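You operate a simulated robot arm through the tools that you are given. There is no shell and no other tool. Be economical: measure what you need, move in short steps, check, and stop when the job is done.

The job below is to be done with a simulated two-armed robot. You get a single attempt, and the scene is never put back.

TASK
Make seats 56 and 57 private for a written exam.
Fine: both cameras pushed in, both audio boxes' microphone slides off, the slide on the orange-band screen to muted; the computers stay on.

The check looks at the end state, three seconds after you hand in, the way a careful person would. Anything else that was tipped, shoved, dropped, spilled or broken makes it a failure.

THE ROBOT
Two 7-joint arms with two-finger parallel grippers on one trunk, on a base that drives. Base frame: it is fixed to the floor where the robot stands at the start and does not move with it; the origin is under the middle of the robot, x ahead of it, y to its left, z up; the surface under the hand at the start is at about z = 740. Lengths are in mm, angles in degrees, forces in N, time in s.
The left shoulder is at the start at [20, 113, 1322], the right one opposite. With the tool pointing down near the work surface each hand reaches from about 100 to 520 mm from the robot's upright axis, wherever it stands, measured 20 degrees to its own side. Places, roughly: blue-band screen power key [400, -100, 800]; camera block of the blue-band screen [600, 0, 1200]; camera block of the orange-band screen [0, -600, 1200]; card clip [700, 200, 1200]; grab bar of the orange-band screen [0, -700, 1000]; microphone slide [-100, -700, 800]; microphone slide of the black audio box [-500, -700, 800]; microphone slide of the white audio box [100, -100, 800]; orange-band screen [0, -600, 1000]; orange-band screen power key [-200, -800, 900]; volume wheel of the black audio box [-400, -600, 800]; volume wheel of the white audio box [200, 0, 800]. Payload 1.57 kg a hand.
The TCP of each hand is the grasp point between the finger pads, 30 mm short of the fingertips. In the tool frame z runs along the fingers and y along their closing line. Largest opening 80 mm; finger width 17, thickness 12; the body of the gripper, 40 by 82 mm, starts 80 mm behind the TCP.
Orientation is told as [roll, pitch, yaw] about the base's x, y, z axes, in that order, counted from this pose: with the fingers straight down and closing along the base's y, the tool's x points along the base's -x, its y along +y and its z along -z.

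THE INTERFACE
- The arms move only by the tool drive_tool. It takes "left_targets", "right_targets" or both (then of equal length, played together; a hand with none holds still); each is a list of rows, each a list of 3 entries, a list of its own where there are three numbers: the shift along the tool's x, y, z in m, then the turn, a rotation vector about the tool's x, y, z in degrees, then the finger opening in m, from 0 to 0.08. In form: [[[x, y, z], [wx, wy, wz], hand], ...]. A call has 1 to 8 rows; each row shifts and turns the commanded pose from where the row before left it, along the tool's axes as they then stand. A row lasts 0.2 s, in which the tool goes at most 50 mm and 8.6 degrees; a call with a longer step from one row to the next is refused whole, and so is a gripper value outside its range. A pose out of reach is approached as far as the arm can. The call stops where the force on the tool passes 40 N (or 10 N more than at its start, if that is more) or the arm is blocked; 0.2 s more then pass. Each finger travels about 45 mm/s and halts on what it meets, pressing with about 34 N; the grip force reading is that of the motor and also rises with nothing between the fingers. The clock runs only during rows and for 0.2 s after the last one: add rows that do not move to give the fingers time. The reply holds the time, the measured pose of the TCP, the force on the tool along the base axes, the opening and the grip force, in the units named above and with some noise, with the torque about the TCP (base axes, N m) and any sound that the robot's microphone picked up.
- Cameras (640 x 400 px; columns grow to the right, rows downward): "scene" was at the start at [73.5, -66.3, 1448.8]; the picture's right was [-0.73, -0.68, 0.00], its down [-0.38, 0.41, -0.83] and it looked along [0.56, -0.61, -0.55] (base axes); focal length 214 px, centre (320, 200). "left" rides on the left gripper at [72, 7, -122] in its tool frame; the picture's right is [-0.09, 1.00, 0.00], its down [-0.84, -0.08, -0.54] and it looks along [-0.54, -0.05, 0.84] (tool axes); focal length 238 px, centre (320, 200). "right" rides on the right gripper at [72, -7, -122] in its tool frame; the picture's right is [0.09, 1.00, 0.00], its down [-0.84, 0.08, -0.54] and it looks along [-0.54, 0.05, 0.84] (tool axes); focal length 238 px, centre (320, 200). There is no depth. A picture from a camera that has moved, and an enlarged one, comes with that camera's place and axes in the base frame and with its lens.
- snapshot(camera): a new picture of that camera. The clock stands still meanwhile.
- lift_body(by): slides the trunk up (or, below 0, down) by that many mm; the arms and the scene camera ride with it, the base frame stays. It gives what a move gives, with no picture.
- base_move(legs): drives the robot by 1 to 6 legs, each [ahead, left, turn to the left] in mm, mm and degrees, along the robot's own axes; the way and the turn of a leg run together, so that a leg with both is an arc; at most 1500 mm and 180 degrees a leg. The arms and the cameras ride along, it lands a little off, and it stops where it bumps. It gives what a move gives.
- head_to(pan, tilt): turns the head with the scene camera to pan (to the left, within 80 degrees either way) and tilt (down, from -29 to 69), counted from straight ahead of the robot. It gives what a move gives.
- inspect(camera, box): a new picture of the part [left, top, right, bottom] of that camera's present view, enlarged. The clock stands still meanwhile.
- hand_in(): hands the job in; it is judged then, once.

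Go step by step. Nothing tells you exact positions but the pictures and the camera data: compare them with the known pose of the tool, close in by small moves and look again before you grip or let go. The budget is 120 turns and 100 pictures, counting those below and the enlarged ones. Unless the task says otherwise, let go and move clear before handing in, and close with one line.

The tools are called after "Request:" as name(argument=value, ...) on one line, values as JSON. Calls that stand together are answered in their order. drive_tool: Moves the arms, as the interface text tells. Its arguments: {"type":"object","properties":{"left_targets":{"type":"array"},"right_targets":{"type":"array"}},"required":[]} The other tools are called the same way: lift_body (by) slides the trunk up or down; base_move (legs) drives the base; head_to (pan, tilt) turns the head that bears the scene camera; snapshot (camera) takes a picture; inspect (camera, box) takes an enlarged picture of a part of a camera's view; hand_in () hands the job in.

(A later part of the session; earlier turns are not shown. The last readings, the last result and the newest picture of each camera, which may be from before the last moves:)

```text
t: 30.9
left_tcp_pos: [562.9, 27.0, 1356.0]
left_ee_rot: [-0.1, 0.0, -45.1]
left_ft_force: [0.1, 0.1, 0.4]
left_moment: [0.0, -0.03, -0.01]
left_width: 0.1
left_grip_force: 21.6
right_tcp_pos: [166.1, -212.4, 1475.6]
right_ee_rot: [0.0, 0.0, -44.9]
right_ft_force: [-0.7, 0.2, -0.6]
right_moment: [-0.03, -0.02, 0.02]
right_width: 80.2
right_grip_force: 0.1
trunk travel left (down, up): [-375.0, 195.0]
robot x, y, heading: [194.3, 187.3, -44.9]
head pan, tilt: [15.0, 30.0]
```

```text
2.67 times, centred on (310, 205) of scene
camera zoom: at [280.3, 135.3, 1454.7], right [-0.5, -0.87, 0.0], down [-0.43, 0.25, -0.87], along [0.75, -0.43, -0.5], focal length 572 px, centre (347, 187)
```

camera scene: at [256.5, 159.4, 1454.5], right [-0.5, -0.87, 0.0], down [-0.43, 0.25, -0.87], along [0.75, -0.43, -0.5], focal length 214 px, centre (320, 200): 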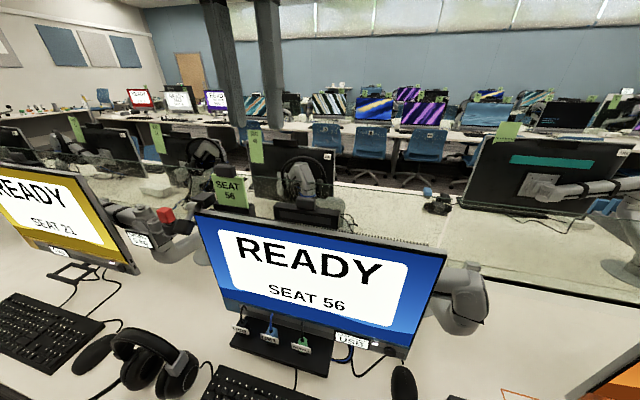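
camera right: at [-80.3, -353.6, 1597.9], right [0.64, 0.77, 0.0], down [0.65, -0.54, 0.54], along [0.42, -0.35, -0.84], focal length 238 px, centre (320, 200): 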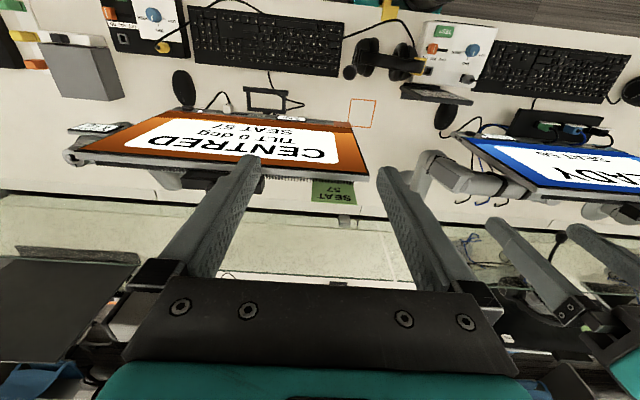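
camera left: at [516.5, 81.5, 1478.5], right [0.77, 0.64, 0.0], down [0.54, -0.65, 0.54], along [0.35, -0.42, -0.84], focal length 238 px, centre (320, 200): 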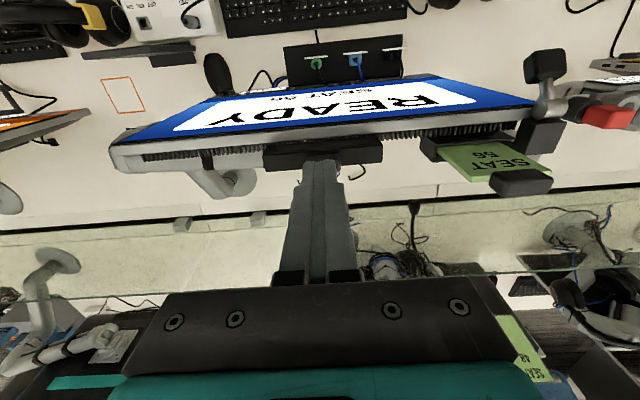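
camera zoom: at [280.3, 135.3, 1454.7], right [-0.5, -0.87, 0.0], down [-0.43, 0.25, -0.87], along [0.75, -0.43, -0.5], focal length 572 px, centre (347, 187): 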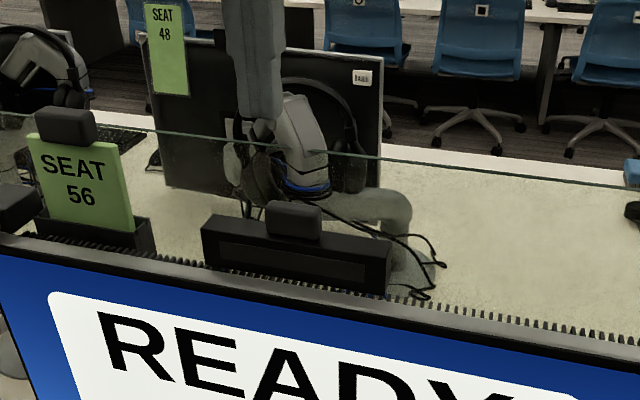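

Scene view confirms the block near [585, 2, 1238]. I move forward 34 mm and down to tips ≈ 1275.

Request:
drive_tool(left_targets=[[[-0.034, -0.001, 0.01], [0, 0, 0], 0.0], [[0, 0, 0.02], [0, 0, 0], 0.0], [[0, 0, 0.02], [0, 0, 0], 0.0], [[0, 0, 0], [0, 0, 0], 0.0]])

Request:
inspect(camera="scene", box=[210, 150, 402, 270])

Request:
inspect(camera="left", box=[200, 90, 440, 240])

```text
t: 31.9
left_tcp_pos: [587.0, 3.1, 1304.7]
left_ee_rot: [0.1, 0.0, -44.9]
left_ft_force: [-0.9, 0.6, 0.1]
left_moment: [-0.02, -0.01, 0.02]
left_width: 0.2
left_grip_force: 21.7
right_tcp_pos: [167.4, -212.0, 1476.0]
right_ee_rot: [0.0, 0.0, -44.9]
right_ft_force: [-0.5, 0.7, 0.6]
right_moment: [0.0, 0.0, 0.0]
right_width: 80.0
right_grip_force: 0.0
trunk travel left (down, up): [-375.0, 195.0]
robot x, y, heading: [191.7, 187.9, -44.5]
head pan, tilt: [15.0, 30.0]
```

```text
3.33 times, centred on (306, 210) of scene
camera zoom: at [280.6, 135.3, 1454.6], right [-0.5, -0.87, 0.0], down [-0.43, 0.25, -0.87], along [0.75, -0.43, -0.5], focal length 715 px, centre (367, 167)
```

zoom: 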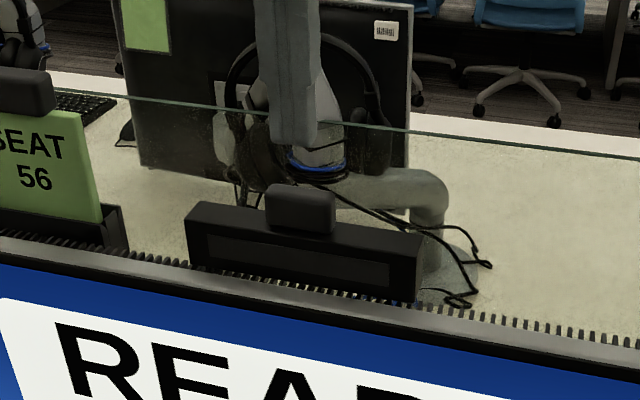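

```text
2.67 times, centred on (320, 165) of left
camera zoom: at [540.2, 56.5, 1428.3], right [0.77, 0.64, 0.0], down [0.54, -0.65, 0.54], along [0.35, -0.42, -0.84], focal length 636 px, centre (320, 293)
```

zoom: 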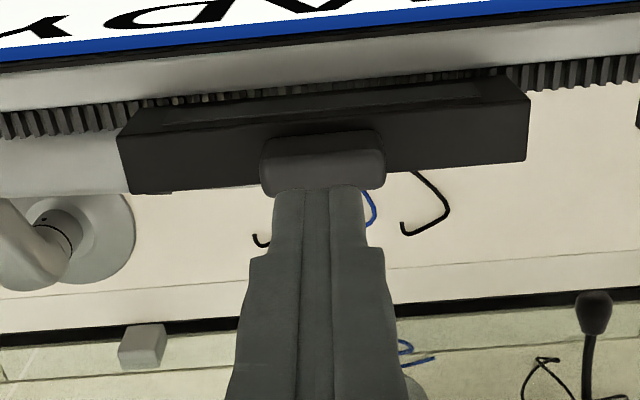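

The hand is aligned above the block. I press down in small steps.

Request:
drive_tool(left_targets=[[[0, 0, 0.006], [0, 0, 0], 0.0], [[0, 0, 0.006], [0, 0, 0], 0.0], [[0, 0, 0.006], [0, 0, 0], 0.0], [[0, 0, 0.004], [0, 0, 0], 0.0], [[0, 0, 0.004], [0, 0, 0], 0.0], [[0, 0, 0], [0, 0, 0], 0.0]])

Request:
inspect(camera="scene", box=[210, 150, 402, 270])

```text
t: 33.3
left_tcp_pos: [588.1, 2.3, 1280.5]
left_ee_rot: [0.0, -0.1, -45.0]
left_ft_force: [0.4, -0.4, -0.2]
left_moment: [0.01, 0.04, 0.01]
left_width: 0.0
left_grip_force: 20.9
right_tcp_pos: [168.4, -212.2, 1474.8]
right_ee_rot: [0.1, 0.0, -45.0]
right_ft_force: [0.5, -0.1, -0.6]
right_moment: [0.01, 0.01, 0.01]
right_width: 80.1
right_grip_force: 0.1
trunk travel left (down, up): [-375.0, 195.0]
robot x, y, heading: [194.7, 184.2, -45.1]
head pan, tilt: [15.0, 30.0]
```

```text
3.33 times, centred on (306, 210) of scene
camera zoom: at [280.9, 135.0, 1454.6], right [-0.5, -0.87, 0.0], down [-0.43, 0.25, -0.87], along [0.75, -0.43, -0.5], focal length 715 px, centre (367, 167)
```

zoom: 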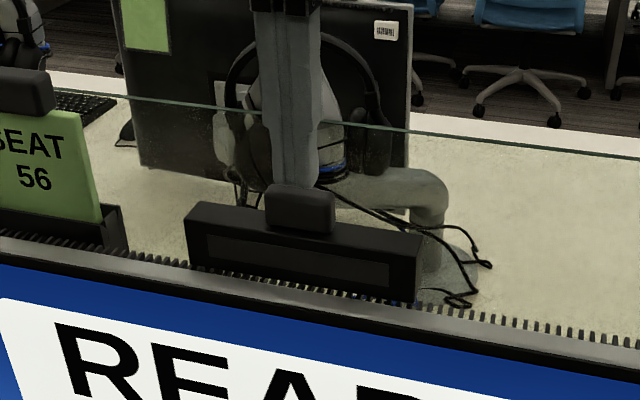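

The finger seems to be passing behind the block rather than above it. I check from the hand camera.

Request:
inspect(camera="left", box=[200, 90, 440, 240])

```text
2.67 times, centred on (320, 165) of left
camera zoom: at [540.2, 56.4, 1403.0], right [0.77, 0.64, 0.0], down [0.54, -0.65, 0.54], along [0.35, -0.42, -0.84], focal length 636 px, centre (320, 293)
```

zoom: 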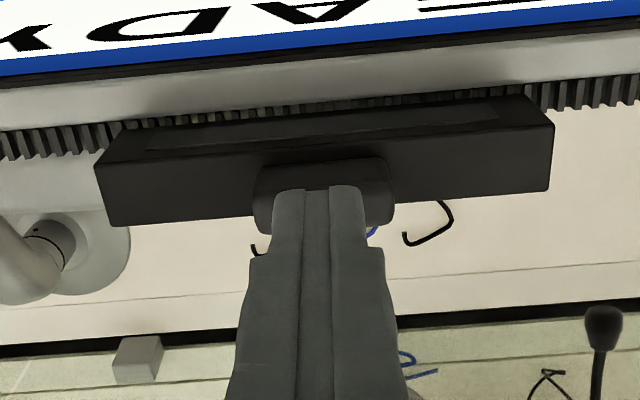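

By my numbers the block's top is at z ≈ 1251, n-range 407–421, and the finger is centred at 414 just touching. I continue in 3 mm steps and watch force.

Request:
drive_tool(left_targets=[[[0, 0, 0.003], [0, 0, 0], 0.0], [[0, 0, 0.003], [0, 0, 0], 0.0], [[0, 0, 0], [0, 0, 0], 0.0]])

Request:
inspect(camera="scene", box=[250, 170, 346, 230])

```text
t: 34.1
left_tcp_pos: [586.2, 2.8, 1274.3]
left_ee_rot: [-0.1, 0.0, -44.9]
left_ft_force: [-0.4, -0.6, 0.1]
left_moment: [0.02, -0.01, -0.01]
left_width: 0.1
left_grip_force: 21.2
right_tcp_pos: [167.5, -211.8, 1476.2]
right_ee_rot: [0.1, 0.0, -44.9]
right_ft_force: [-0.5, -0.1, 0.3]
right_moment: [0.0, 0.0, 0.0]
right_width: 80.1
right_grip_force: 0.2
trunk travel left (down, up): [-375.0, 195.0]
robot x, y, heading: [191.3, 187.1, -44.9]
head pan, tilt: [15.0, 30.0]
```

```text
6.67 times, centred on (298, 200) of scene
camera zoom: at [280.9, 135.0, 1454.6], right [-0.5, -0.87, 0.0], down [-0.43, 0.25, -0.87], along [0.75, -0.43, -0.5], focal length 1430 px, centre (467, 200)
```

zoom: 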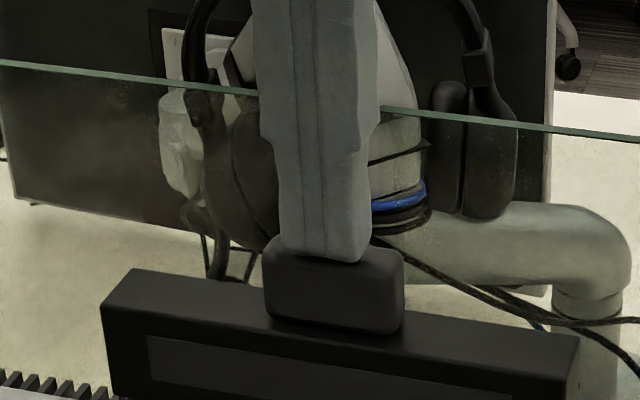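

The fingertip appears to sit right over the block's top face. Continue pressing.

Request:
drive_tool(left_targets=[[[0, 0, 0.003], [0, 0, 0], 0.0], [[0, 0, 0.003], [0, 0, 0], 0.0], [[0, 0, 0], [0, 0, 0], 0.0]])

Request:
inspect(camera="scene", box=[250, 170, 346, 230])

```text
t: 34.9
left_tcp_pos: [586.9, 0.8, 1269.3]
left_ee_rot: [0.0, 0.1, -45.0]
left_ft_force: [0.9, -1.4, 1.6]
left_moment: [-0.04, -0.03, 0.01]
left_width: 0.3
left_grip_force: 21.5
right_tcp_pos: [167.8, -211.8, 1475.9]
right_ee_rot: [0.0, 0.0, -44.9]
right_ft_force: [-0.2, 0.1, 0.3]
right_moment: [0.02, -0.01, -0.02]
right_width: 80.1
right_grip_force: 0.1
trunk travel left (down, up): [-375.0, 195.0]
robot x, y, heading: [192.8, 187.1, -44.6]
head pan, tilt: [15.0, 30.0]
```

```text
6.67 times, centred on (298, 200) of scene
camera zoom: at [280.9, 134.9, 1454.6], right [-0.5, -0.87, 0.0], down [-0.43, 0.25, -0.87], along [0.75, -0.43, -0.5], focal length 1430 px, centre (467, 200)
```

zoom: 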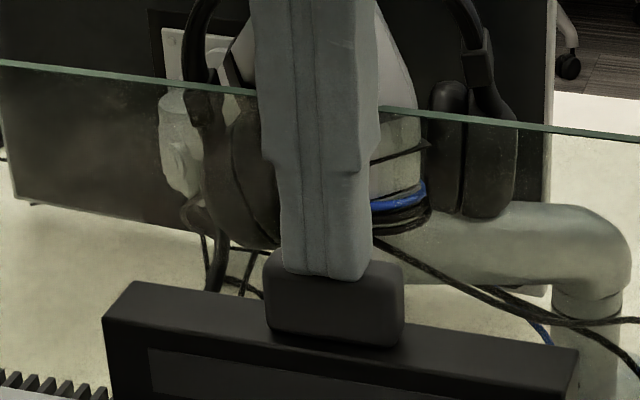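

Careful: the whole screen sank with the light push — it sits on a springy arm. I lift off and look whether it springs back.

Request:
drive_tool(left_targets=[[[0, 0, -0.01], [0, 0, 0], 0.0], [[0, 0, -0.03], [0, 0, 0], 0.0], [[0, 0, -0.05], [0, 0, 0], 0.0], [[0, 0, -0.05], [0, 0, 0], 0.0], [[0, 0, 0], [0, 0, 0], 0.0]])

Request:
inspect(camera="scene", box=[250, 170, 346, 230])

Request:
inspect(camera="scene", box=[180, 130, 500, 330])

Request:
inspect(camera="left", box=[80, 50, 560, 250])

```text
t: 36.1
left_tcp_pos: [588.5, 1.9, 1410.3]
left_ee_rot: [0.1, 0.0, -44.9]
left_ft_force: [-0.4, 0.3, -1.1]
left_moment: [0.0, 0.03, -0.03]
left_width: 0.0
left_grip_force: 20.7
right_tcp_pos: [169.0, -210.7, 1474.9]
right_ee_rot: [0.0, 0.1, -44.9]
right_ft_force: [0.6, -0.1, 0.8]
right_moment: [0.01, 0.0, -0.02]
right_width: 80.0
right_grip_force: 0.0
trunk travel left (down, up): [-375.0, 195.0]
robot x, y, heading: [194.2, 186.4, -44.9]
head pan, tilt: [15.0, 30.0]
```

```text
6.67 times, centred on (298, 200) of scene
camera zoom: at [281.8, 135.0, 1454.5], right [-0.5, -0.87, 0.0], down [-0.43, 0.25, -0.87], along [0.75, -0.43, -0.5], focal length 1430 px, centre (467, 200)
```

zoom: 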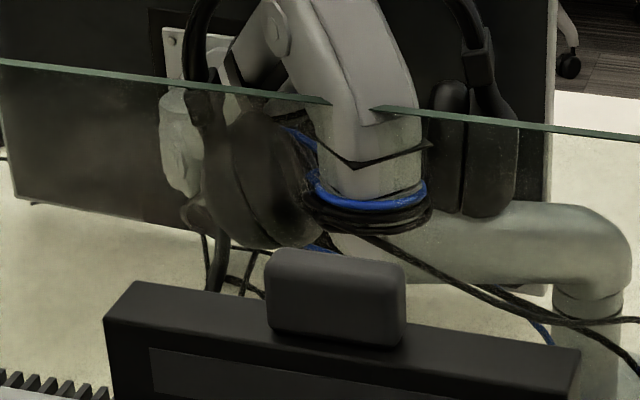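

```text
2.00 times, centred on (340, 230) of scene
camera zoom: at [281.8, 135.0, 1454.5], right [-0.5, -0.87, 0.0], down [-0.43, 0.25, -0.87], along [0.75, -0.43, -0.5], focal length 429 px, centre (280, 140)
```

zoom: 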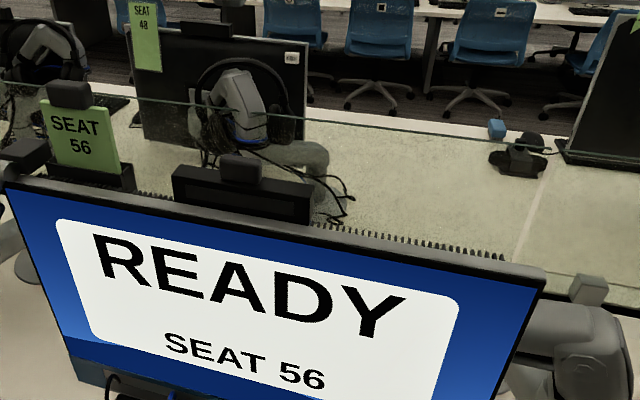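

```text
1.33 times, centred on (320, 150) of left
camera zoom: at [540.6, 56.3, 1531.8], right [0.77, 0.64, 0.0], down [0.54, -0.65, 0.54], along [0.35, -0.42, -0.84], focal length 318 px, centre (320, 267)
```

zoom: 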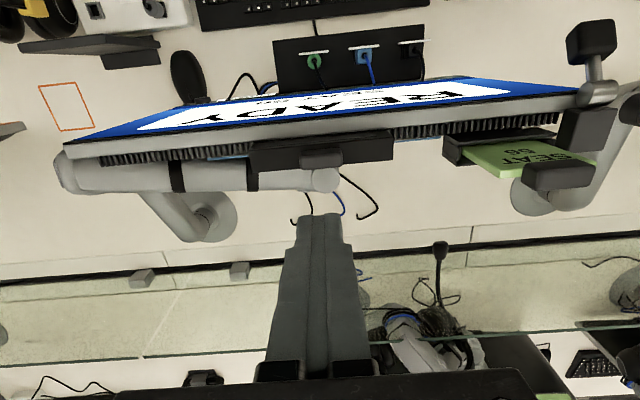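

Comparing with the vent teeth (unmoved), it's not the screen: the camera module itself slid about 3 mm into the monitor under a light push. So pushing in works; I continue down on it step by step, watching the force and the screen.

Request:
drive_tool(left_targets=[[[0, 0, 0.05], [0, 0, 0], 0.0], [[0, 0, 0.05], [0, 0, 0], 0.0], [[0, 0, 0.036], [0, 0, 0], 0.0], [[0, 0, 0.004], [0, 0, 0], 0.0], [[0, 0, 0.003], [0, 0, 0], 0.0], [[0, 0, 0.003], [0, 0, 0], 0.0], [[0, 0, 0], [0, 0, 0], 0.0]])

Request:
inspect(camera="scene", box=[210, 160, 370, 260])

```text
t: 37.7
left_tcp_pos: [586.9, 3.3, 1261.3]
left_ee_rot: [0.1, 0.0, -45.0]
left_ft_force: [0.4, -0.1, -0.7]
left_moment: [0.01, 0.0, 0.0]
left_width: 0.2
left_grip_force: 21.4
right_tcp_pos: [168.8, -211.3, 1474.5]
right_ee_rot: [0.0, 0.0, -44.9]
right_ft_force: [-0.1, 0.2, 0.3]
right_moment: [-0.01, 0.02, 0.01]
right_width: 79.7
right_grip_force: 0.1
trunk travel left (down, up): [-375.0, 195.0]
robot x, y, heading: [190.8, 187.2, -45.1]
head pan, tilt: [15.0, 30.0]
```

```text
4.00 times, centred on (290, 210) of scene
camera zoom: at [280.8, 135.0, 1454.6], right [-0.5, -0.87, 0.0], down [-0.43, 0.25, -0.87], along [0.75, -0.43, -0.5], focal length 858 px, centre (440, 160)
```

zoom: 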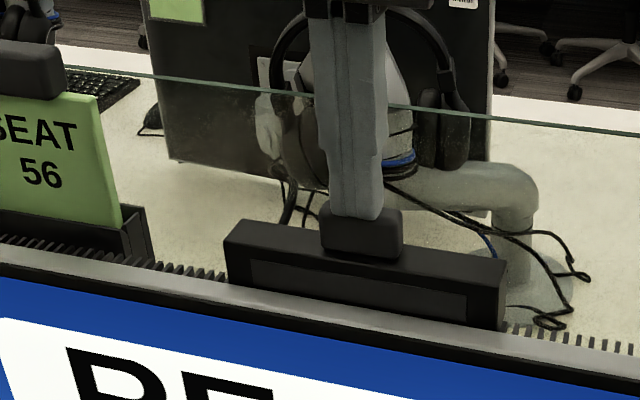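

The module keeps sinking into the screen with almost no force. Continue.

Request:
drive_tool(left_targets=[[[0, 0, 0.003], [0, 0, 0], 0.0], [[0, 0, 0.003], [0, 0, 0], 0.0], [[0, 0, 0.003], [0, 0, 0], 0.0], [[0, 0, 0], [0, 0, 0], 0.0]])

Request:
inspect(camera="scene", box=[210, 160, 370, 260])

```text
t: 38.7
left_tcp_pos: [588.7, 1.6, 1253.2]
left_ee_rot: [0.0, -0.1, -45.0]
left_ft_force: [-0.6, -0.3, 0.3]
left_moment: [-0.02, -0.01, 0.02]
left_width: 0.1
left_grip_force: 21.6
right_tcp_pos: [167.3, -211.7, 1475.6]
right_ee_rot: [0.0, 0.0, -44.9]
right_ft_force: [1.5, 0.0, -0.2]
right_moment: [0.0, 0.0, 0.0]
right_width: 80.1
right_grip_force: 0.1
trunk travel left (down, up): [-375.0, 195.0]
robot x, y, heading: [192.0, 186.7, -45.1]
head pan, tilt: [15.0, 30.0]
```

```text
4.00 times, centred on (290, 210) of scene
camera zoom: at [280.7, 135.0, 1454.6], right [-0.5, -0.87, 0.0], down [-0.43, 0.25, -0.87], along [0.75, -0.43, -0.5], focal length 858 px, centre (440, 160)
```

zoom: 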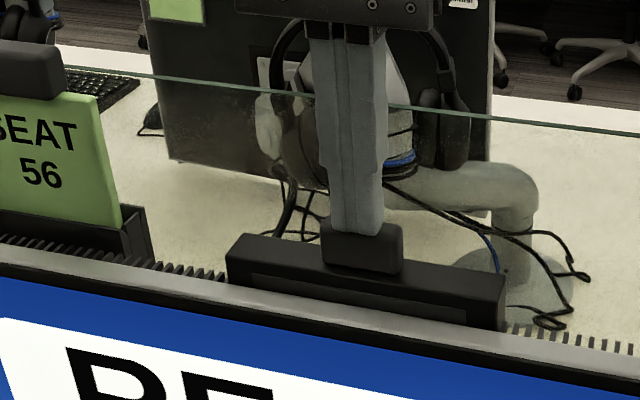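

Request:
drive_tool(left_targets=[[[0, 0, 0.003], [0, 0, 0], 0.0], [[0, 0, 0.003], [0, 0, 0], 0.0], [[0, 0, 0.002], [0, 0, 0], 0.0], [[0, 0, 0], [0, 0, 0], 0.0]])

Request:
inspect(camera="scene", box=[210, 160, 370, 260])

```text
t: 39.7
left_tcp_pos: [586.6, 2.8, 1245.7]
left_ee_rot: [0.1, -0.1, -44.9]
left_ft_force: [-0.5, -0.5, -0.3]
left_moment: [-0.01, -0.01, -0.01]
left_width: 0.0
left_grip_force: 21.5
right_tcp_pos: [167.7, -211.7, 1475.7]
right_ee_rot: [0.0, 0.0, -45.0]
right_ft_force: [-0.1, -0.2, -0.5]
right_moment: [0.03, -0.03, 0.03]
right_width: 80.0
right_grip_force: 0.1
trunk travel left (down, up): [-375.0, 195.0]
robot x, y, heading: [190.8, 189.5, -44.8]
head pan, tilt: [15.0, 30.0]
```

```text
4.00 times, centred on (290, 210) of scene
camera zoom: at [280.9, 134.9, 1454.6], right [-0.5, -0.87, 0.0], down [-0.43, 0.25, -0.87], along [0.75, -0.43, -0.5], focal length 858 px, centre (440, 160)
```

zoom: 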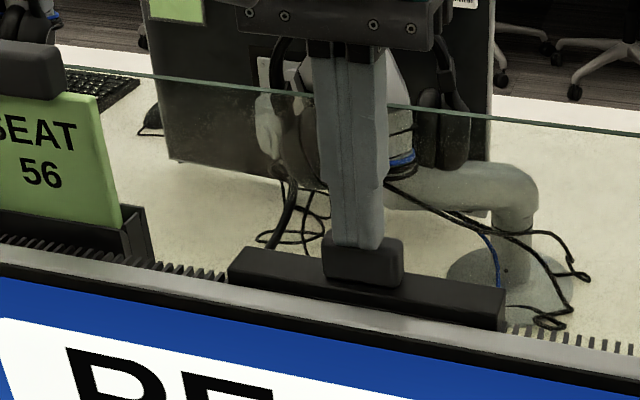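

Request:
drive_tool(left_targets=[[[0, 0, 0.002], [0, 0, 0], 0.0], [[0, 0, 0.002], [0, 0, 0], 0.0], [[0, 0, 0.002], [0, 0, 0], 0.0], [[0, 0, 0], [0, 0, 0], 0.0]])

Request:
inspect(camera="scene", box=[210, 160, 370, 260])

```text
t: 40.7
left_tcp_pos: [587.6, 1.8, 1242.1]
left_ee_rot: [-0.1, -0.4, -44.9]
left_ft_force: [4.0, -0.6, 30.6]
left_moment: [0.1, -0.12, -0.27]
left_width: 0.1
left_grip_force: 20.8
right_tcp_pos: [166.7, -211.4, 1475.3]
right_ee_rot: [0.1, 0.0, -44.9]
right_ft_force: [-0.3, 0.0, 0.5]
right_moment: [0.06, 0.02, -0.03]
right_width: 80.0
right_grip_force: 0.0
trunk travel left (down, up): [-375.0, 195.0]
robot x, y, heading: [191.9, 187.8, -45.0]
head pan, tilt: [15.0, 30.0]
```

```text
4.00 times, centred on (290, 210) of scene
camera zoom: at [279.8, 135.8, 1455.0], right [-0.5, -0.87, 0.0], down [-0.43, 0.25, -0.87], along [0.75, -0.43, -0.5], focal length 858 px, centre (440, 160)
```

zoom: 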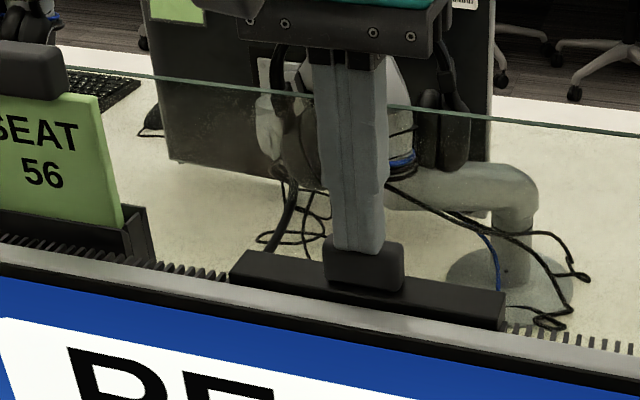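

It reached its stop (30 N) and the screen held. I lift off and check that it stays in.

Request:
drive_tool(left_targets=[[[0, 0, -0.01], [0, 0, 0], 0.0], [[0, 0, -0.04], [0, 0, 0], 0.0], [[0, 0, -0.05], [0, 0, 0], 0.0], [[0, 0, -0.05], [0, 0, 0], 0.0], [[0, 0, -0.045], [0, 0, 0], 0.0], [[0, 0, 0], [0, 0, 0], 0.0]])

Request:
snapshot(camera="scene")

Request:
inspect(camera="scene", box=[210, 160, 370, 260])

```text
t: 42.1
left_tcp_pos: [588.5, 2.4, 1433.2]
left_ee_rot: [0.0, 0.0, -45.0]
left_ft_force: [0.4, 0.2, 0.4]
left_moment: [-0.01, 0.0, 0.0]
left_width: 0.0
left_grip_force: 21.2
right_tcp_pos: [168.3, -212.2, 1475.8]
right_ee_rot: [0.0, 0.0, -44.9]
right_ft_force: [-0.2, 0.0, -0.2]
right_moment: [-0.01, 0.02, -0.01]
right_width: 80.3
right_grip_force: 0.0
trunk travel left (down, up): [-375.0, 195.0]
robot x, y, heading: [194.3, 189.2, -44.7]
head pan, tilt: [15.0, 30.0]
```

```text
50 pictures are left
camera scene: at [281.8, 135.2, 1454.5], right [-0.5, -0.87, 0.0], down [-0.43, 0.25, -0.87], along [0.75, -0.43, -0.5], focal length 214 px, centre (320, 200)
```

scene: 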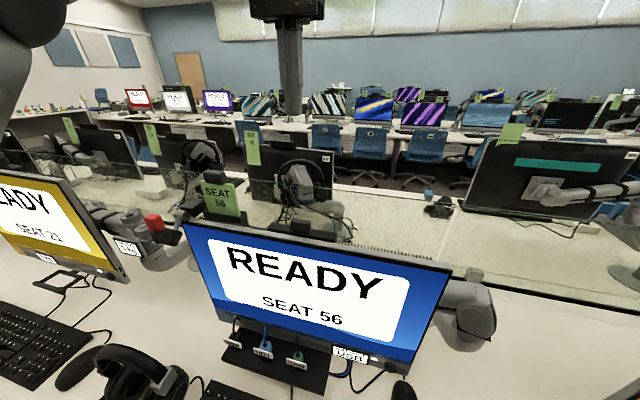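

```text
4.00 times, centred on (290, 210) of scene
camera zoom: at [281.8, 135.2, 1454.5], right [-0.5, -0.87, 0.0], down [-0.43, 0.25, -0.87], along [0.75, -0.43, -0.5], focal length 858 px, centre (440, 160)
```

zoom: 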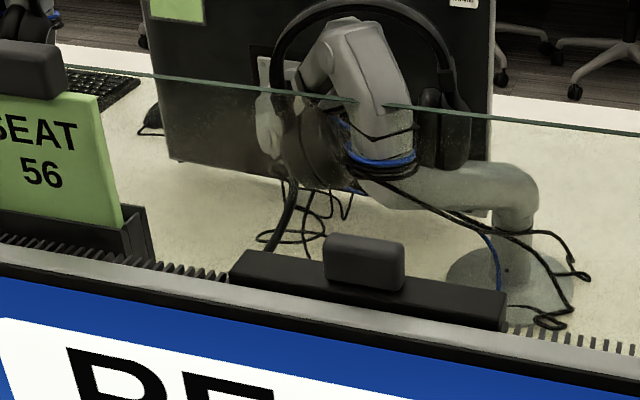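

The blue camera stays pushed in and the screen is unmoved. Now I drive 575 mm right to bring the orange camera to the right hand.

Request:
base_move(legs=[[0, -575, 0]])

Request:
drive_tool(right_targets=[[[-0.03, 0.04, 0], [0, 0, 0], 0.06], [[-0.03, 0.04, 0], [0, 0, 0], 0.04], [[-0.03, 0.04, 0], [0, 0, 0], 0.02], [[-0.03, 0.02, 0.02], [0, 0, 0], 0.0], [[0, 0, 0.05], [0, 0, 0], 0.0], [[0, 0, 0.03], [0, 0, 0], 0.0], [[0, 0, 0], [0, 0, 0], 0.0]])

Request:
head_to(pan=-15, tilt=38)

Request:
snapshot(camera="scene")

Request:
snapshot(camera="right")

```text
t: 44.2
left_tcp_pos: [373.9, -213.4, 1432.3]
left_ee_rot: [-0.2, -0.1, -45.6]
left_ft_force: [0.4, -0.1, -0.2]
left_moment: [-0.04, -0.01, 0.02]
left_width: 0.0
left_grip_force: 21.2
right_tcp_pos: [-44.9, -424.2, 1477.7]
right_ee_rot: [-0.3, 0.1, -45.2]
right_ft_force: [-0.2, 0.4, -0.1]
right_moment: [0.02, -0.02, 0.0]
right_width: 79.9
right_grip_force: 0.0
trunk travel left (down, up): [-375.0, 195.0]
robot x, y, heading: [-24.6, -30.6, -45.3]
head pan, tilt: [15.0, 30.0]
stopped in leg 1: the robot was blocked; the commanded pose is now the measured one
```

```text
t: 45.8
left_tcp_pos: [375.1, -211.6, 1432.2]
left_ee_rot: [-0.4, 0.0, -45.5]
left_ft_force: [0.2, 0.3, -0.6]
left_moment: [-0.01, -0.02, 0.0]
left_width: 0.1
left_grip_force: 21.1
right_tcp_pos: [126.3, -406.2, 1361.2]
right_ee_rot: [-0.5, 0.1, -45.3]
right_ft_force: [0.5, -0.4, 0.5]
right_moment: [0.01, 0.0, 0.04]
right_width: 0.0
right_grip_force: 21.5
right hand out of reach, approached as far as the arm can: row 3, 4
trunk travel left (down, up): [-375.0, 195.0]
robot x, y, heading: [-27.8, -33.6, -45.5]
head pan, tilt: [15.0, 30.0]
```

```text
t: 46.8
left_tcp_pos: [374.1, -211.6, 1432.4]
left_ee_rot: [-0.4, 0.0, -45.5]
left_ft_force: [-0.1, 0.0, 0.5]
left_moment: [0.0, 0.03, -0.01]
left_width: 0.0
left_grip_force: 21.4
right_tcp_pos: [127.8, -406.2, 1361.8]
right_ee_rot: [-0.5, 0.1, -45.2]
right_ft_force: [0.1, 1.5, 0.1]
right_moment: [0.01, 0.0, -0.02]
right_width: 0.2
right_grip_force: 21.6
trunk travel left (down, up): [-375.0, 195.0]
robot x, y, heading: [-28.1, -31.8, -45.2]
head pan, tilt: [-15.0, 38.0]
```

```text
48 pictures are left
camera scene: at [36.4, -104.7, 1442.5], right [-0.87, -0.5, 0.01], down [-0.31, 0.53, -0.79], along [0.39, -0.69, -0.61], focal length 214 px, centre (320, 200)
```

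scene: 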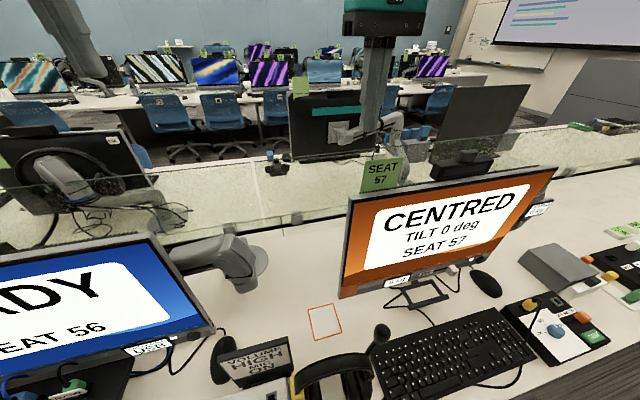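

```text
47 pictures are left
camera right: at [72.8, -359.3, 1483.7], right [0.64, 0.77, -0.01], down [0.65, -0.54, 0.54], along [0.41, -0.35, -0.84], focal length 238 px, centre (320, 200)
```

right: 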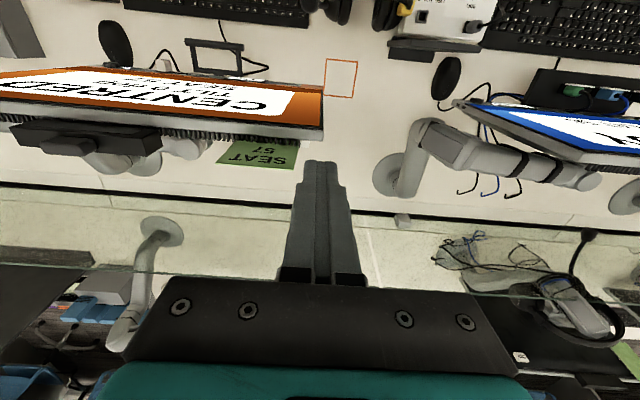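

The base was blocked on the way right — probably by the yellow hook at the desk edge. I raise the right hand, back away, and look at what is there.

Request:
drive_tool(right_targets=[[[0, 0, -0.05], [0, 0, 0], 0.0], [[0, 0, -0.05], [0, 0, 0], 0.0], [[0, 0, 0], [0, 0, 0], 0.0]])

Request:
base_move(legs=[[0, 25, 0], [-130, 0, 0]])

Request:
head_to(pan=-10, tilt=62)

Request:
snapshot(camera="scene")

```text
t: 47.6
left_tcp_pos: [374.5, -211.4, 1432.6]
left_ee_rot: [-0.4, 0.1, -45.6]
left_ft_force: [0.9, 0.2, -0.7]
left_moment: [0.03, -0.01, 0.0]
left_width: 0.0
left_grip_force: 21.4
right_tcp_pos: [117.1, -404.5, 1451.9]
right_ee_rot: [-0.4, 0.0, -45.2]
right_ft_force: [-0.7, -0.1, -1.2]
right_moment: [0.01, 0.0, -0.01]
right_width: 0.0
right_grip_force: 21.2
right hand out of reach, approached as far as the arm can: row 2
trunk travel left (down, up): [-375.0, 195.0]
robot x, y, heading: [-27.2, -29.4, -44.9]
head pan, tilt: [-15.0, 38.0]
```

```text
t: 49.3
left_tcp_pos: [289.4, -113.2, 1434.1]
left_ee_rot: [0.3, 0.1, -45.6]
left_ft_force: [-0.6, -0.4, 0.6]
left_moment: [-0.03, 0.01, 0.0]
left_width: 0.0
left_grip_force: 21.5
right_tcp_pos: [33.0, -305.7, 1448.7]
right_ee_rot: [0.4, -0.1, -45.2]
right_ft_force: [0.1, -0.2, -0.2]
right_moment: [-0.04, -0.03, -0.04]
right_width: 0.0
right_grip_force: 21.6
trunk travel left (down, up): [-375.0, 195.0]
robot x, y, heading: [-104.4, 79.7, -45.1]
head pan, tilt: [-15.0, 38.0]
```

```text
t: 50.1
left_tcp_pos: [290.5, -113.7, 1433.4]
left_ee_rot: [0.3, 0.0, -45.7]
left_ft_force: [0.1, 0.1, -0.1]
left_moment: [0.0, 0.03, -0.02]
left_width: 0.2
left_grip_force: 21.5
right_tcp_pos: [32.9, -307.8, 1447.8]
right_ee_rot: [0.3, -0.1, -45.2]
right_ft_force: [0.7, -0.3, 0.3]
right_moment: [-0.01, -0.01, 0.02]
right_width: 0.1
right_grip_force: 20.9
trunk travel left (down, up): [-375.0, 195.0]
robot x, y, heading: [-102.1, 78.1, -44.8]
head pan, tilt: [-10.0, 62.0]
```

```text
46 pictures are left
camera scene: at [-55.0, 14.7, 1410.3], right [-0.82, -0.57, 0.0], down [-0.5, 0.72, -0.47], along [0.27, -0.39, -0.88], focal length 214 px, centre (320, 200)
```

scene: 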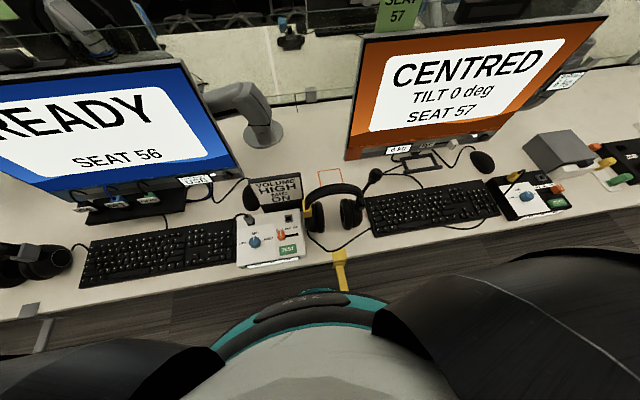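

The yellow bracket at the desk edge looks unmoved; I'll pass it at this distance, drive right, then go forward on the other side.

Request:
base_move(legs=[[0, -320, 0]])

Request:
base_move(legs=[[110, 0, 0]])

Request:
head_to(pan=-15, tilt=35)

Request:
snapshot(camera="scene")

```text
t: 52.3
left_tcp_pos: [63.3, -340.1, 1433.3]
left_ee_rot: [0.3, 0.0, -45.7]
left_ft_force: [0.0, -0.6, 0.1]
left_moment: [0.0, -0.02, -0.01]
left_width: 0.2
left_grip_force: 21.5
right_tcp_pos: [-193.9, -533.1, 1447.4]
right_ee_rot: [0.3, 0.0, -45.2]
right_ft_force: [-0.6, -0.5, -0.1]
right_moment: [0.0, -0.04, -0.02]
right_width: 0.0
right_grip_force: 21.2
trunk travel left (down, up): [-375.0, 195.0]
robot x, y, heading: [-332.4, -154.9, -45.2]
head pan, tilt: [-10.0, 62.0]
```

```text
t: 53.5
left_tcp_pos: [142.3, -417.6, 1432.8]
left_ee_rot: [0.2, 0.0, -45.6]
left_ft_force: [0.3, 0.5, 0.6]
left_moment: [-0.02, 0.03, -0.01]
left_width: 0.0
left_grip_force: 21.2
right_tcp_pos: [-115.5, -611.4, 1447.7]
right_ee_rot: [0.3, 0.0, -45.2]
right_ft_force: [0.1, -0.5, -0.9]
right_moment: [0.03, 0.03, 0.0]
right_width: 0.0
right_grip_force: 21.6
trunk travel left (down, up): [-375.0, 195.0]
robot x, y, heading: [-249.9, -225.4, -45.1]
head pan, tilt: [-10.0, 62.0]
```

```text
t: 54.4
left_tcp_pos: [142.3, -418.0, 1434.0]
left_ee_rot: [0.3, 0.0, -45.6]
left_ft_force: [-0.1, -0.1, 0.0]
left_moment: [0.01, -0.01, 0.0]
left_width: 0.0
left_grip_force: 21.6
right_tcp_pos: [-116.5, -611.5, 1449.1]
right_ee_rot: [0.3, 0.0, -45.2]
right_ft_force: [0.1, -0.2, -0.1]
right_moment: [0.0, -0.01, 0.0]
right_width: 0.0
right_grip_force: 22.8
trunk travel left (down, up): [-375.0, 195.0]
robot x, y, heading: [-251.7, -227.0, -45.1]
head pan, tilt: [-15.0, 35.0]
```

```text
45 pictures are left
camera scene: at [-195.8, -312.5, 1446.7], right [-0.87, -0.5, 0.0], down [-0.29, 0.5, -0.82], along [0.41, -0.71, -0.57], focal length 214 px, centre (320, 200)
```

scene: 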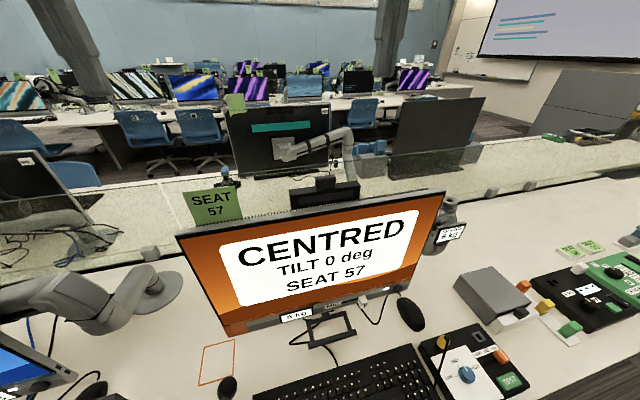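

The orange camera block is clearly in view, around [-27, -623, 1241]. I refine with an enlarged picture and move the closed right hand above it.

Request:
inspect(camera="scene", box=[260, 140, 420, 240])

Request:
drive_tool(right_targets=[[[-0.03, 0.03, 0], [0, 0, 0], 0.0], [[-0.03, 0.025, 0], [0, 0, 0], 0.0], [[-0.011, 0, 0.03], [0, 0, 0], 0.0], [[0, 0, 0.03], [0, 0, 0], 0.0], [[0, 0, 0.03], [0, 0, 0], 0.0], [[0, 0, 0], [0, 0, 0], 0.0]])

Request:
snapshot(camera="right")

```text
4.00 times, centred on (340, 190) of scene
camera zoom: at [-195.8, -312.5, 1446.7], right [-0.87, -0.5, 0.0], down [-0.29, 0.5, -0.82], along [0.41, -0.71, -0.57], focal length 858 px, centre (240, 240)
```

zoom: 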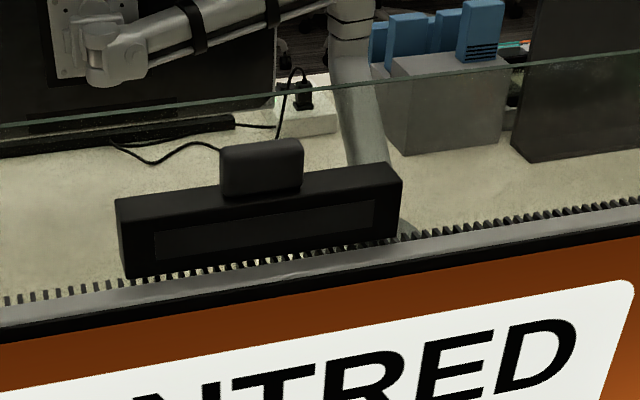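

```text
t: 55.8
left_tcp_pos: [143.4, -417.6, 1433.6]
left_ee_rot: [0.2, 0.0, -45.6]
left_ft_force: [-0.5, -0.4, -0.5]
left_moment: [-0.02, -0.01, 0.02]
left_width: 0.1
left_grip_force: 21.1
right_tcp_pos: [-76.7, -618.6, 1324.0]
right_ee_rot: [0.3, -0.1, -45.3]
right_ft_force: [-0.4, -0.1, 0.3]
right_moment: [-0.01, 0.01, 0.02]
right_width: 0.1
right_grip_force: 21.8
right hand out of reach, approached as far as the arm can: row 1, 2
trunk travel left (down, up): [-375.0, 195.0]
robot x, y, heading: [-251.7, -229.8, -44.9]
head pan, tilt: [-15.0, 35.0]
```

```text
43 pictures are left
camera right: at [-132.2, -572.8, 1446.1], right [0.64, 0.77, 0.01], down [0.64, -0.54, 0.54], along [0.42, -0.35, -0.84], focal length 238 px, centre (320, 200)
```

right: 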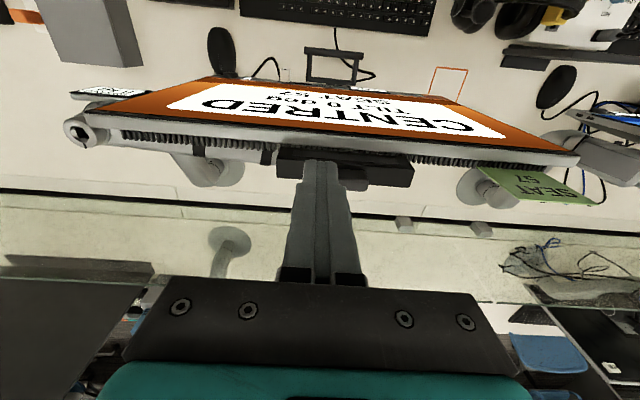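

I drive 25 mm more ahead for reach, then shift the hand over the block at about [-27, -624].

Request:
base_move(legs=[[25, 0, 0]])

Request:
drive_tool(right_targets=[[[-0.014, 0.031, 0], [0, 0, 0], 0.0], [[0, 0, 0], [0, 0, 0], 0.0]])

Request:
inspect(camera="right", box=[200, 90, 440, 240])

Request:
inspect(camera="scene", box=[260, 140, 420, 240])

```text
t: 56.6
left_tcp_pos: [159.5, -435.3, 1433.5]
left_ee_rot: [0.3, 0.0, -45.5]
left_ft_force: [0.7, -0.4, 0.2]
left_moment: [0.04, 0.03, 0.02]
left_width: 0.0
left_grip_force: 21.0
right_tcp_pos: [-59.5, -638.2, 1323.9]
right_ee_rot: [0.3, 0.0, -45.2]
right_ft_force: [0.3, -1.0, 0.2]
right_moment: [0.01, 0.0, 0.04]
right_width: 0.1
right_grip_force: 21.7
trunk travel left (down, up): [-375.0, 195.0]
robot x, y, heading: [-235.7, -242.2, -45.2]
head pan, tilt: [-15.0, 35.0]
```

```text
t: 57.2
left_tcp_pos: [158.2, -433.6, 1433.5]
left_ee_rot: [0.3, -0.2, -45.7]
left_ft_force: [-0.2, -0.8, -0.3]
left_moment: [-0.02, -0.05, 0.03]
left_width: 0.0
left_grip_force: 21.6
right_tcp_pos: [-29.0, -624.7, 1325.1]
right_ee_rot: [0.3, -0.2, -45.4]
right_ft_force: [-0.8, 0.0, -0.2]
right_moment: [-0.01, -0.04, -0.04]
right_width: 0.0
right_grip_force: 21.5
trunk travel left (down, up): [-375.0, 195.0]
robot x, y, heading: [-229.2, -247.6, -45.2]
head pan, tilt: [-15.0, 35.0]
```

```text
2.67 times, centred on (320, 165) of right
camera zoom: at [-84.5, -578.1, 1447.4], right [0.64, 0.77, 0.01], down [0.64, -0.54, 0.54], along [0.42, -0.35, -0.84], focal length 636 px, centre (320, 293)
```

zoom: 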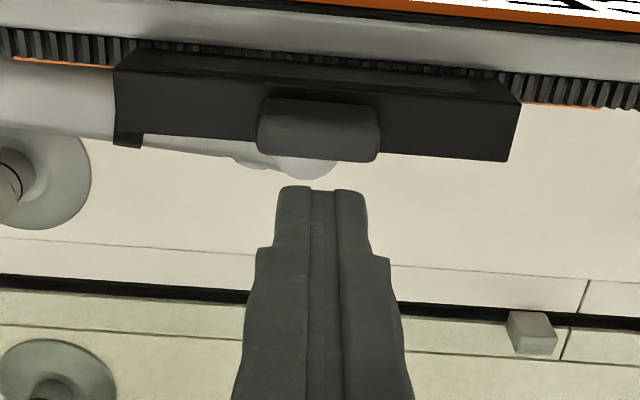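

```text
4.00 times, centred on (340, 190) of scene
camera zoom: at [-180.0, -329.2, 1446.9], right [-0.87, -0.5, 0.0], down [-0.28, 0.5, -0.82], along [0.41, -0.71, -0.57], focal length 858 px, centre (240, 240)
```

zoom: 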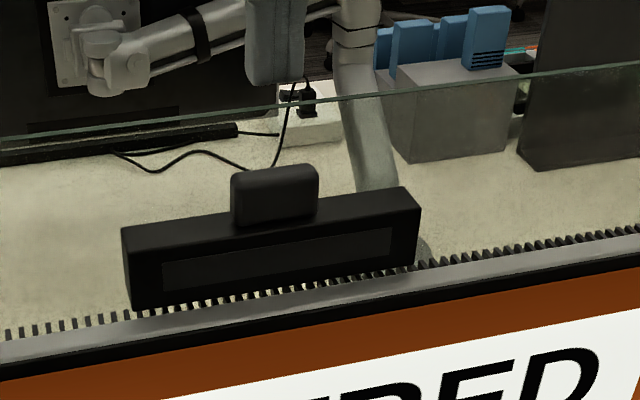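

Aligned within a couple of mm. I descend and push the first ~12 mm, then compare module and screen.

Request:
drive_tool(right_targets=[[[0.001, 0, 0.02], [0, 0, 0], 0.0], [[0, 0, 0.02], [0, 0, 0], 0.0], [[0, 0, 0.008], [0, 0, 0], 0.0], [[0, 0, 0.003], [0, 0, 0], 0.0], [[0, 0, 0.003], [0, 0, 0], 0.0], [[0, 0, 0.003], [0, 0, 0], 0.0], [[0, 0, 0], [0, 0, 0], 0.0]])

Request:
inspect(camera="scene", box=[160, 140, 480, 340])

```text
t: 58.8
left_tcp_pos: [158.7, -435.3, 1433.5]
left_ee_rot: [0.3, 0.0, -45.5]
left_ft_force: [-0.7, 0.6, -0.2]
left_moment: [0.01, 0.03, 0.03]
left_width: 0.0
left_grip_force: 21.4
right_tcp_pos: [-28.1, -623.8, 1266.2]
right_ee_rot: [0.4, -0.1, -45.2]
right_ft_force: [1.3, -0.1, 0.9]
right_moment: [-0.02, 0.02, -0.03]
right_width: 0.3
right_grip_force: 21.8
trunk travel left (down, up): [-375.0, 195.0]
robot x, y, heading: [-231.6, -246.0, -45.2]
head pan, tilt: [-15.0, 35.0]
```

```text
2.00 times, centred on (320, 240) of scene
camera zoom: at [-178.6, -329.7, 1446.8], right [-0.87, -0.5, 0.0], down [-0.29, 0.5, -0.82], along [0.41, -0.71, -0.57], focal length 429 px, centre (320, 120)
```

zoom: 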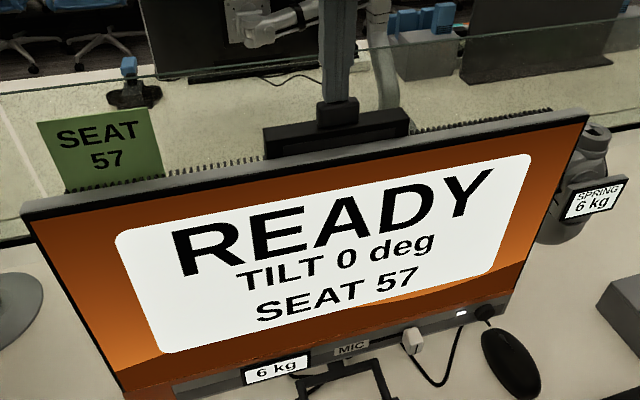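

The module is sliding in and the screen's edges haven't shifted; its text changed to READY (tilt still 0). I continue pushing carefully.

Request:
drive_tool(right_targets=[[[0, 0, 0.003], [0, 0, 0], 0.0], [[0, 0, 0.003], [0, 0, 0], 0.0], [[0, 0, 0.003], [0, 0, 0], 0.0], [[0, 0, 0.003], [0, 0, 0], 0.0], [[0, 0, 0], [0, 0, 0], 0.0]])

Request:
inspect(camera="scene", box=[160, 140, 480, 340])

```text
t: 60.0
left_tcp_pos: [160.8, -434.2, 1434.0]
left_ee_rot: [0.3, 0.0, -45.5]
left_ft_force: [0.0, -0.2, -0.2]
left_moment: [0.0, 0.01, 0.04]
left_width: 0.1
left_grip_force: 21.1
right_tcp_pos: [-28.0, -624.1, 1254.5]
right_ee_rot: [0.3, -0.1, -45.3]
right_ft_force: [1.9, 2.1, 1.9]
right_moment: [0.06, -0.02, 0.06]
right_width: 0.0
right_grip_force: 21.5
trunk travel left (down, up): [-375.0, 195.0]
robot x, y, heading: [-236.5, -242.9, -45.3]
head pan, tilt: [-15.0, 35.0]
```

```text
2.00 times, centred on (320, 240) of scene
camera zoom: at [-178.5, -329.5, 1446.8], right [-0.87, -0.5, 0.0], down [-0.29, 0.5, -0.82], along [0.41, -0.71, -0.57], focal length 429 px, centre (320, 120)
```

zoom: 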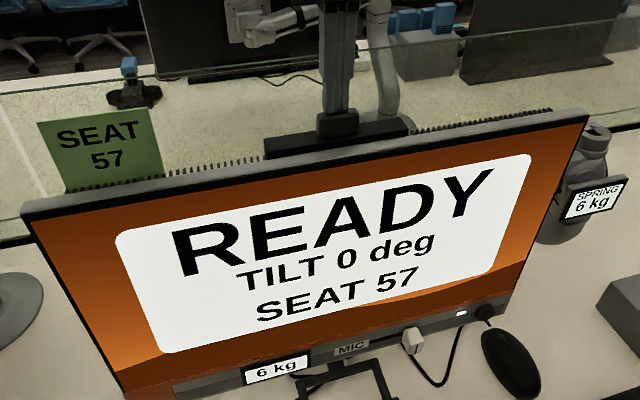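

Request:
drive_tool(right_targets=[[[0, 0, 0.002], [0, 0, 0], 0.0], [[0, 0, 0.002], [0, 0, 0], 0.0], [[0, 0, 0.002], [0, 0, 0], 0.0], [[0, 0, 0.001], [0, 0, 0], 0.0], [[0, 0, 0], [0, 0, 0], 0.0]])

Request:
drive_tool(right_targets=[[[0, 0, 0.001], [0, 0, 0], 0.0], [[0, 0, 0.001], [0, 0, 0], 0.0], [[0, 0, 0], [0, 0, 0], 0.0]])

Request:
inspect(camera="scene", box=[160, 140, 480, 340])

```text
t: 61.2
left_tcp_pos: [156.8, -432.0, 1436.1]
left_ee_rot: [0.3, -0.1, -45.6]
left_ft_force: [-0.2, 0.4, 0.2]
left_moment: [-0.02, 0.01, 0.01]
left_width: 0.2
left_grip_force: 21.1
right_tcp_pos: [-29.0, -622.7, 1252.0]
right_ee_rot: [0.3, -0.6, -45.2]
right_ft_force: [-7.3, -1.6, 37.1]
right_moment: [-0.03, 0.39, 0.12]
right_width: 0.1
right_grip_force: 20.6
trunk travel left (down, up): [-375.0, 195.0]
robot x, y, heading: [-231.8, -248.4, -45.1]
head pan, tilt: [-15.0, 35.0]
```

```text
t: 62.0
left_tcp_pos: [156.6, -432.9, 1434.2]
left_ee_rot: [0.4, -0.1, -45.7]
left_ft_force: [0.1, -0.3, -0.1]
left_moment: [-0.01, 0.0, 0.01]
left_width: 0.2
left_grip_force: 21.0
right_tcp_pos: [-28.8, -623.0, 1252.5]
right_ee_rot: [0.4, -0.6, -45.2]
right_ft_force: [-8.8, 2.3, 15.9]
right_moment: [0.14, 0.42, 0.0]
right_width: 0.0
right_grip_force: 21.8
trunk travel left (down, up): [-375.0, 195.0]
robot x, y, heading: [-233.3, -245.2, -45.3]
head pan, tilt: [-15.0, 35.0]
stopped in row 3 (right hand): the force on the tool passed its limit at 48 N (the readings are from after the stop); the commanded pose is now the measured one
```

```text
2.00 times, centred on (320, 240) of scene
camera zoom: at [-180.2, -328.9, 1446.5], right [-0.87, -0.5, 0.0], down [-0.28, 0.5, -0.82], along [0.41, -0.71, -0.57], focal length 429 px, centre (320, 120)
```

zoom: 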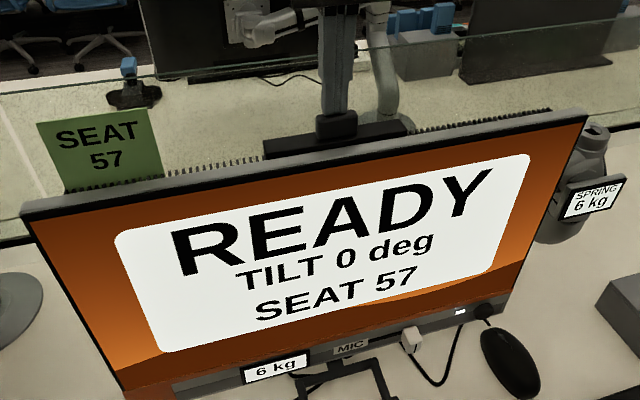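

The module hit its stop and the screen held. I lift off and check.

Request:
drive_tool(right_targets=[[[0, 0, -0.01], [0, 0, 0], 0.0], [[0, 0, -0.04], [0, 0, 0], 0.0], [[0, 0, -0.05], [0, 0, 0], 0.0], [[0, 0, -0.04], [0, 0, 0], 0.0], [[0, 0, 0], [0, 0, 0], 0.0]])

Request:
inspect(camera="scene", box=[160, 140, 480, 340])

Request:
inspect(camera="scene", box=[270, 280, 430, 380])

```text
t: 63.2
left_tcp_pos: [159.2, -435.3, 1434.4]
left_ee_rot: [0.3, 0.0, -45.7]
left_ft_force: [0.1, 0.1, 1.1]
left_moment: [0.02, 0.02, -0.02]
left_width: 0.0
left_grip_force: 21.6
right_tcp_pos: [-48.3, -624.6, 1381.9]
right_ee_rot: [0.5, -0.6, -45.3]
right_ft_force: [0.4, 0.9, 0.4]
right_moment: [0.0, -0.01, 0.03]
right_width: 0.0
right_grip_force: 21.6
right hand out of reach, approached as far as the arm can: row 3, 4
trunk travel left (down, up): [-375.0, 195.0]
robot x, y, heading: [-235.1, -244.2, -44.9]
head pan, tilt: [-15.0, 35.0]
```

```text
2.00 times, centred on (320, 240) of scene
camera zoom: at [-178.0, -330.6, 1446.7], right [-0.87, -0.5, 0.0], down [-0.29, 0.5, -0.82], along [0.41, -0.71, -0.57], focal length 429 px, centre (320, 120)
```

zoom: 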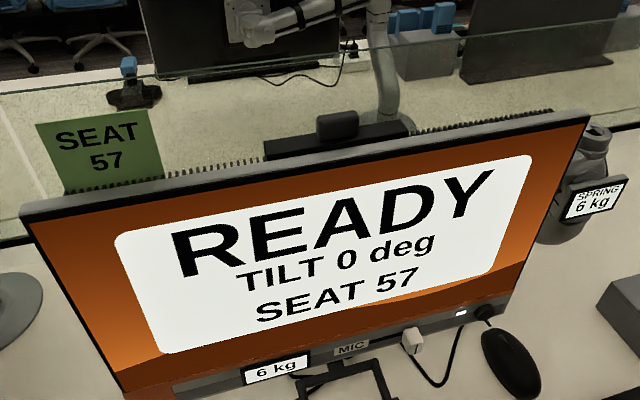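

```text
4.00 times, centred on (350, 330) of scene
camera zoom: at [-178.0, -330.6, 1446.7], right [-0.87, -0.5, 0.0], down [-0.29, 0.5, -0.82], along [0.41, -0.71, -0.57], focal length 858 px, centre (200, -320)
```

zoom: 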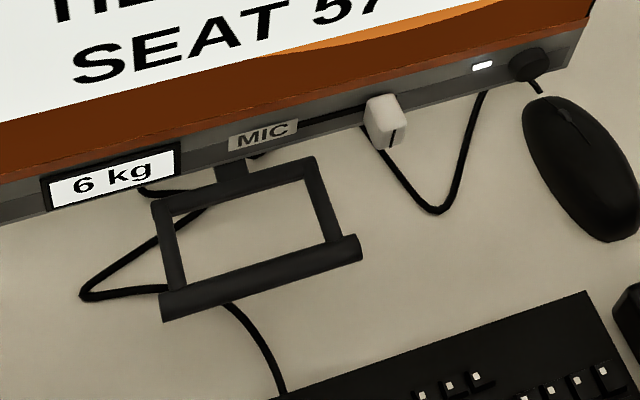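

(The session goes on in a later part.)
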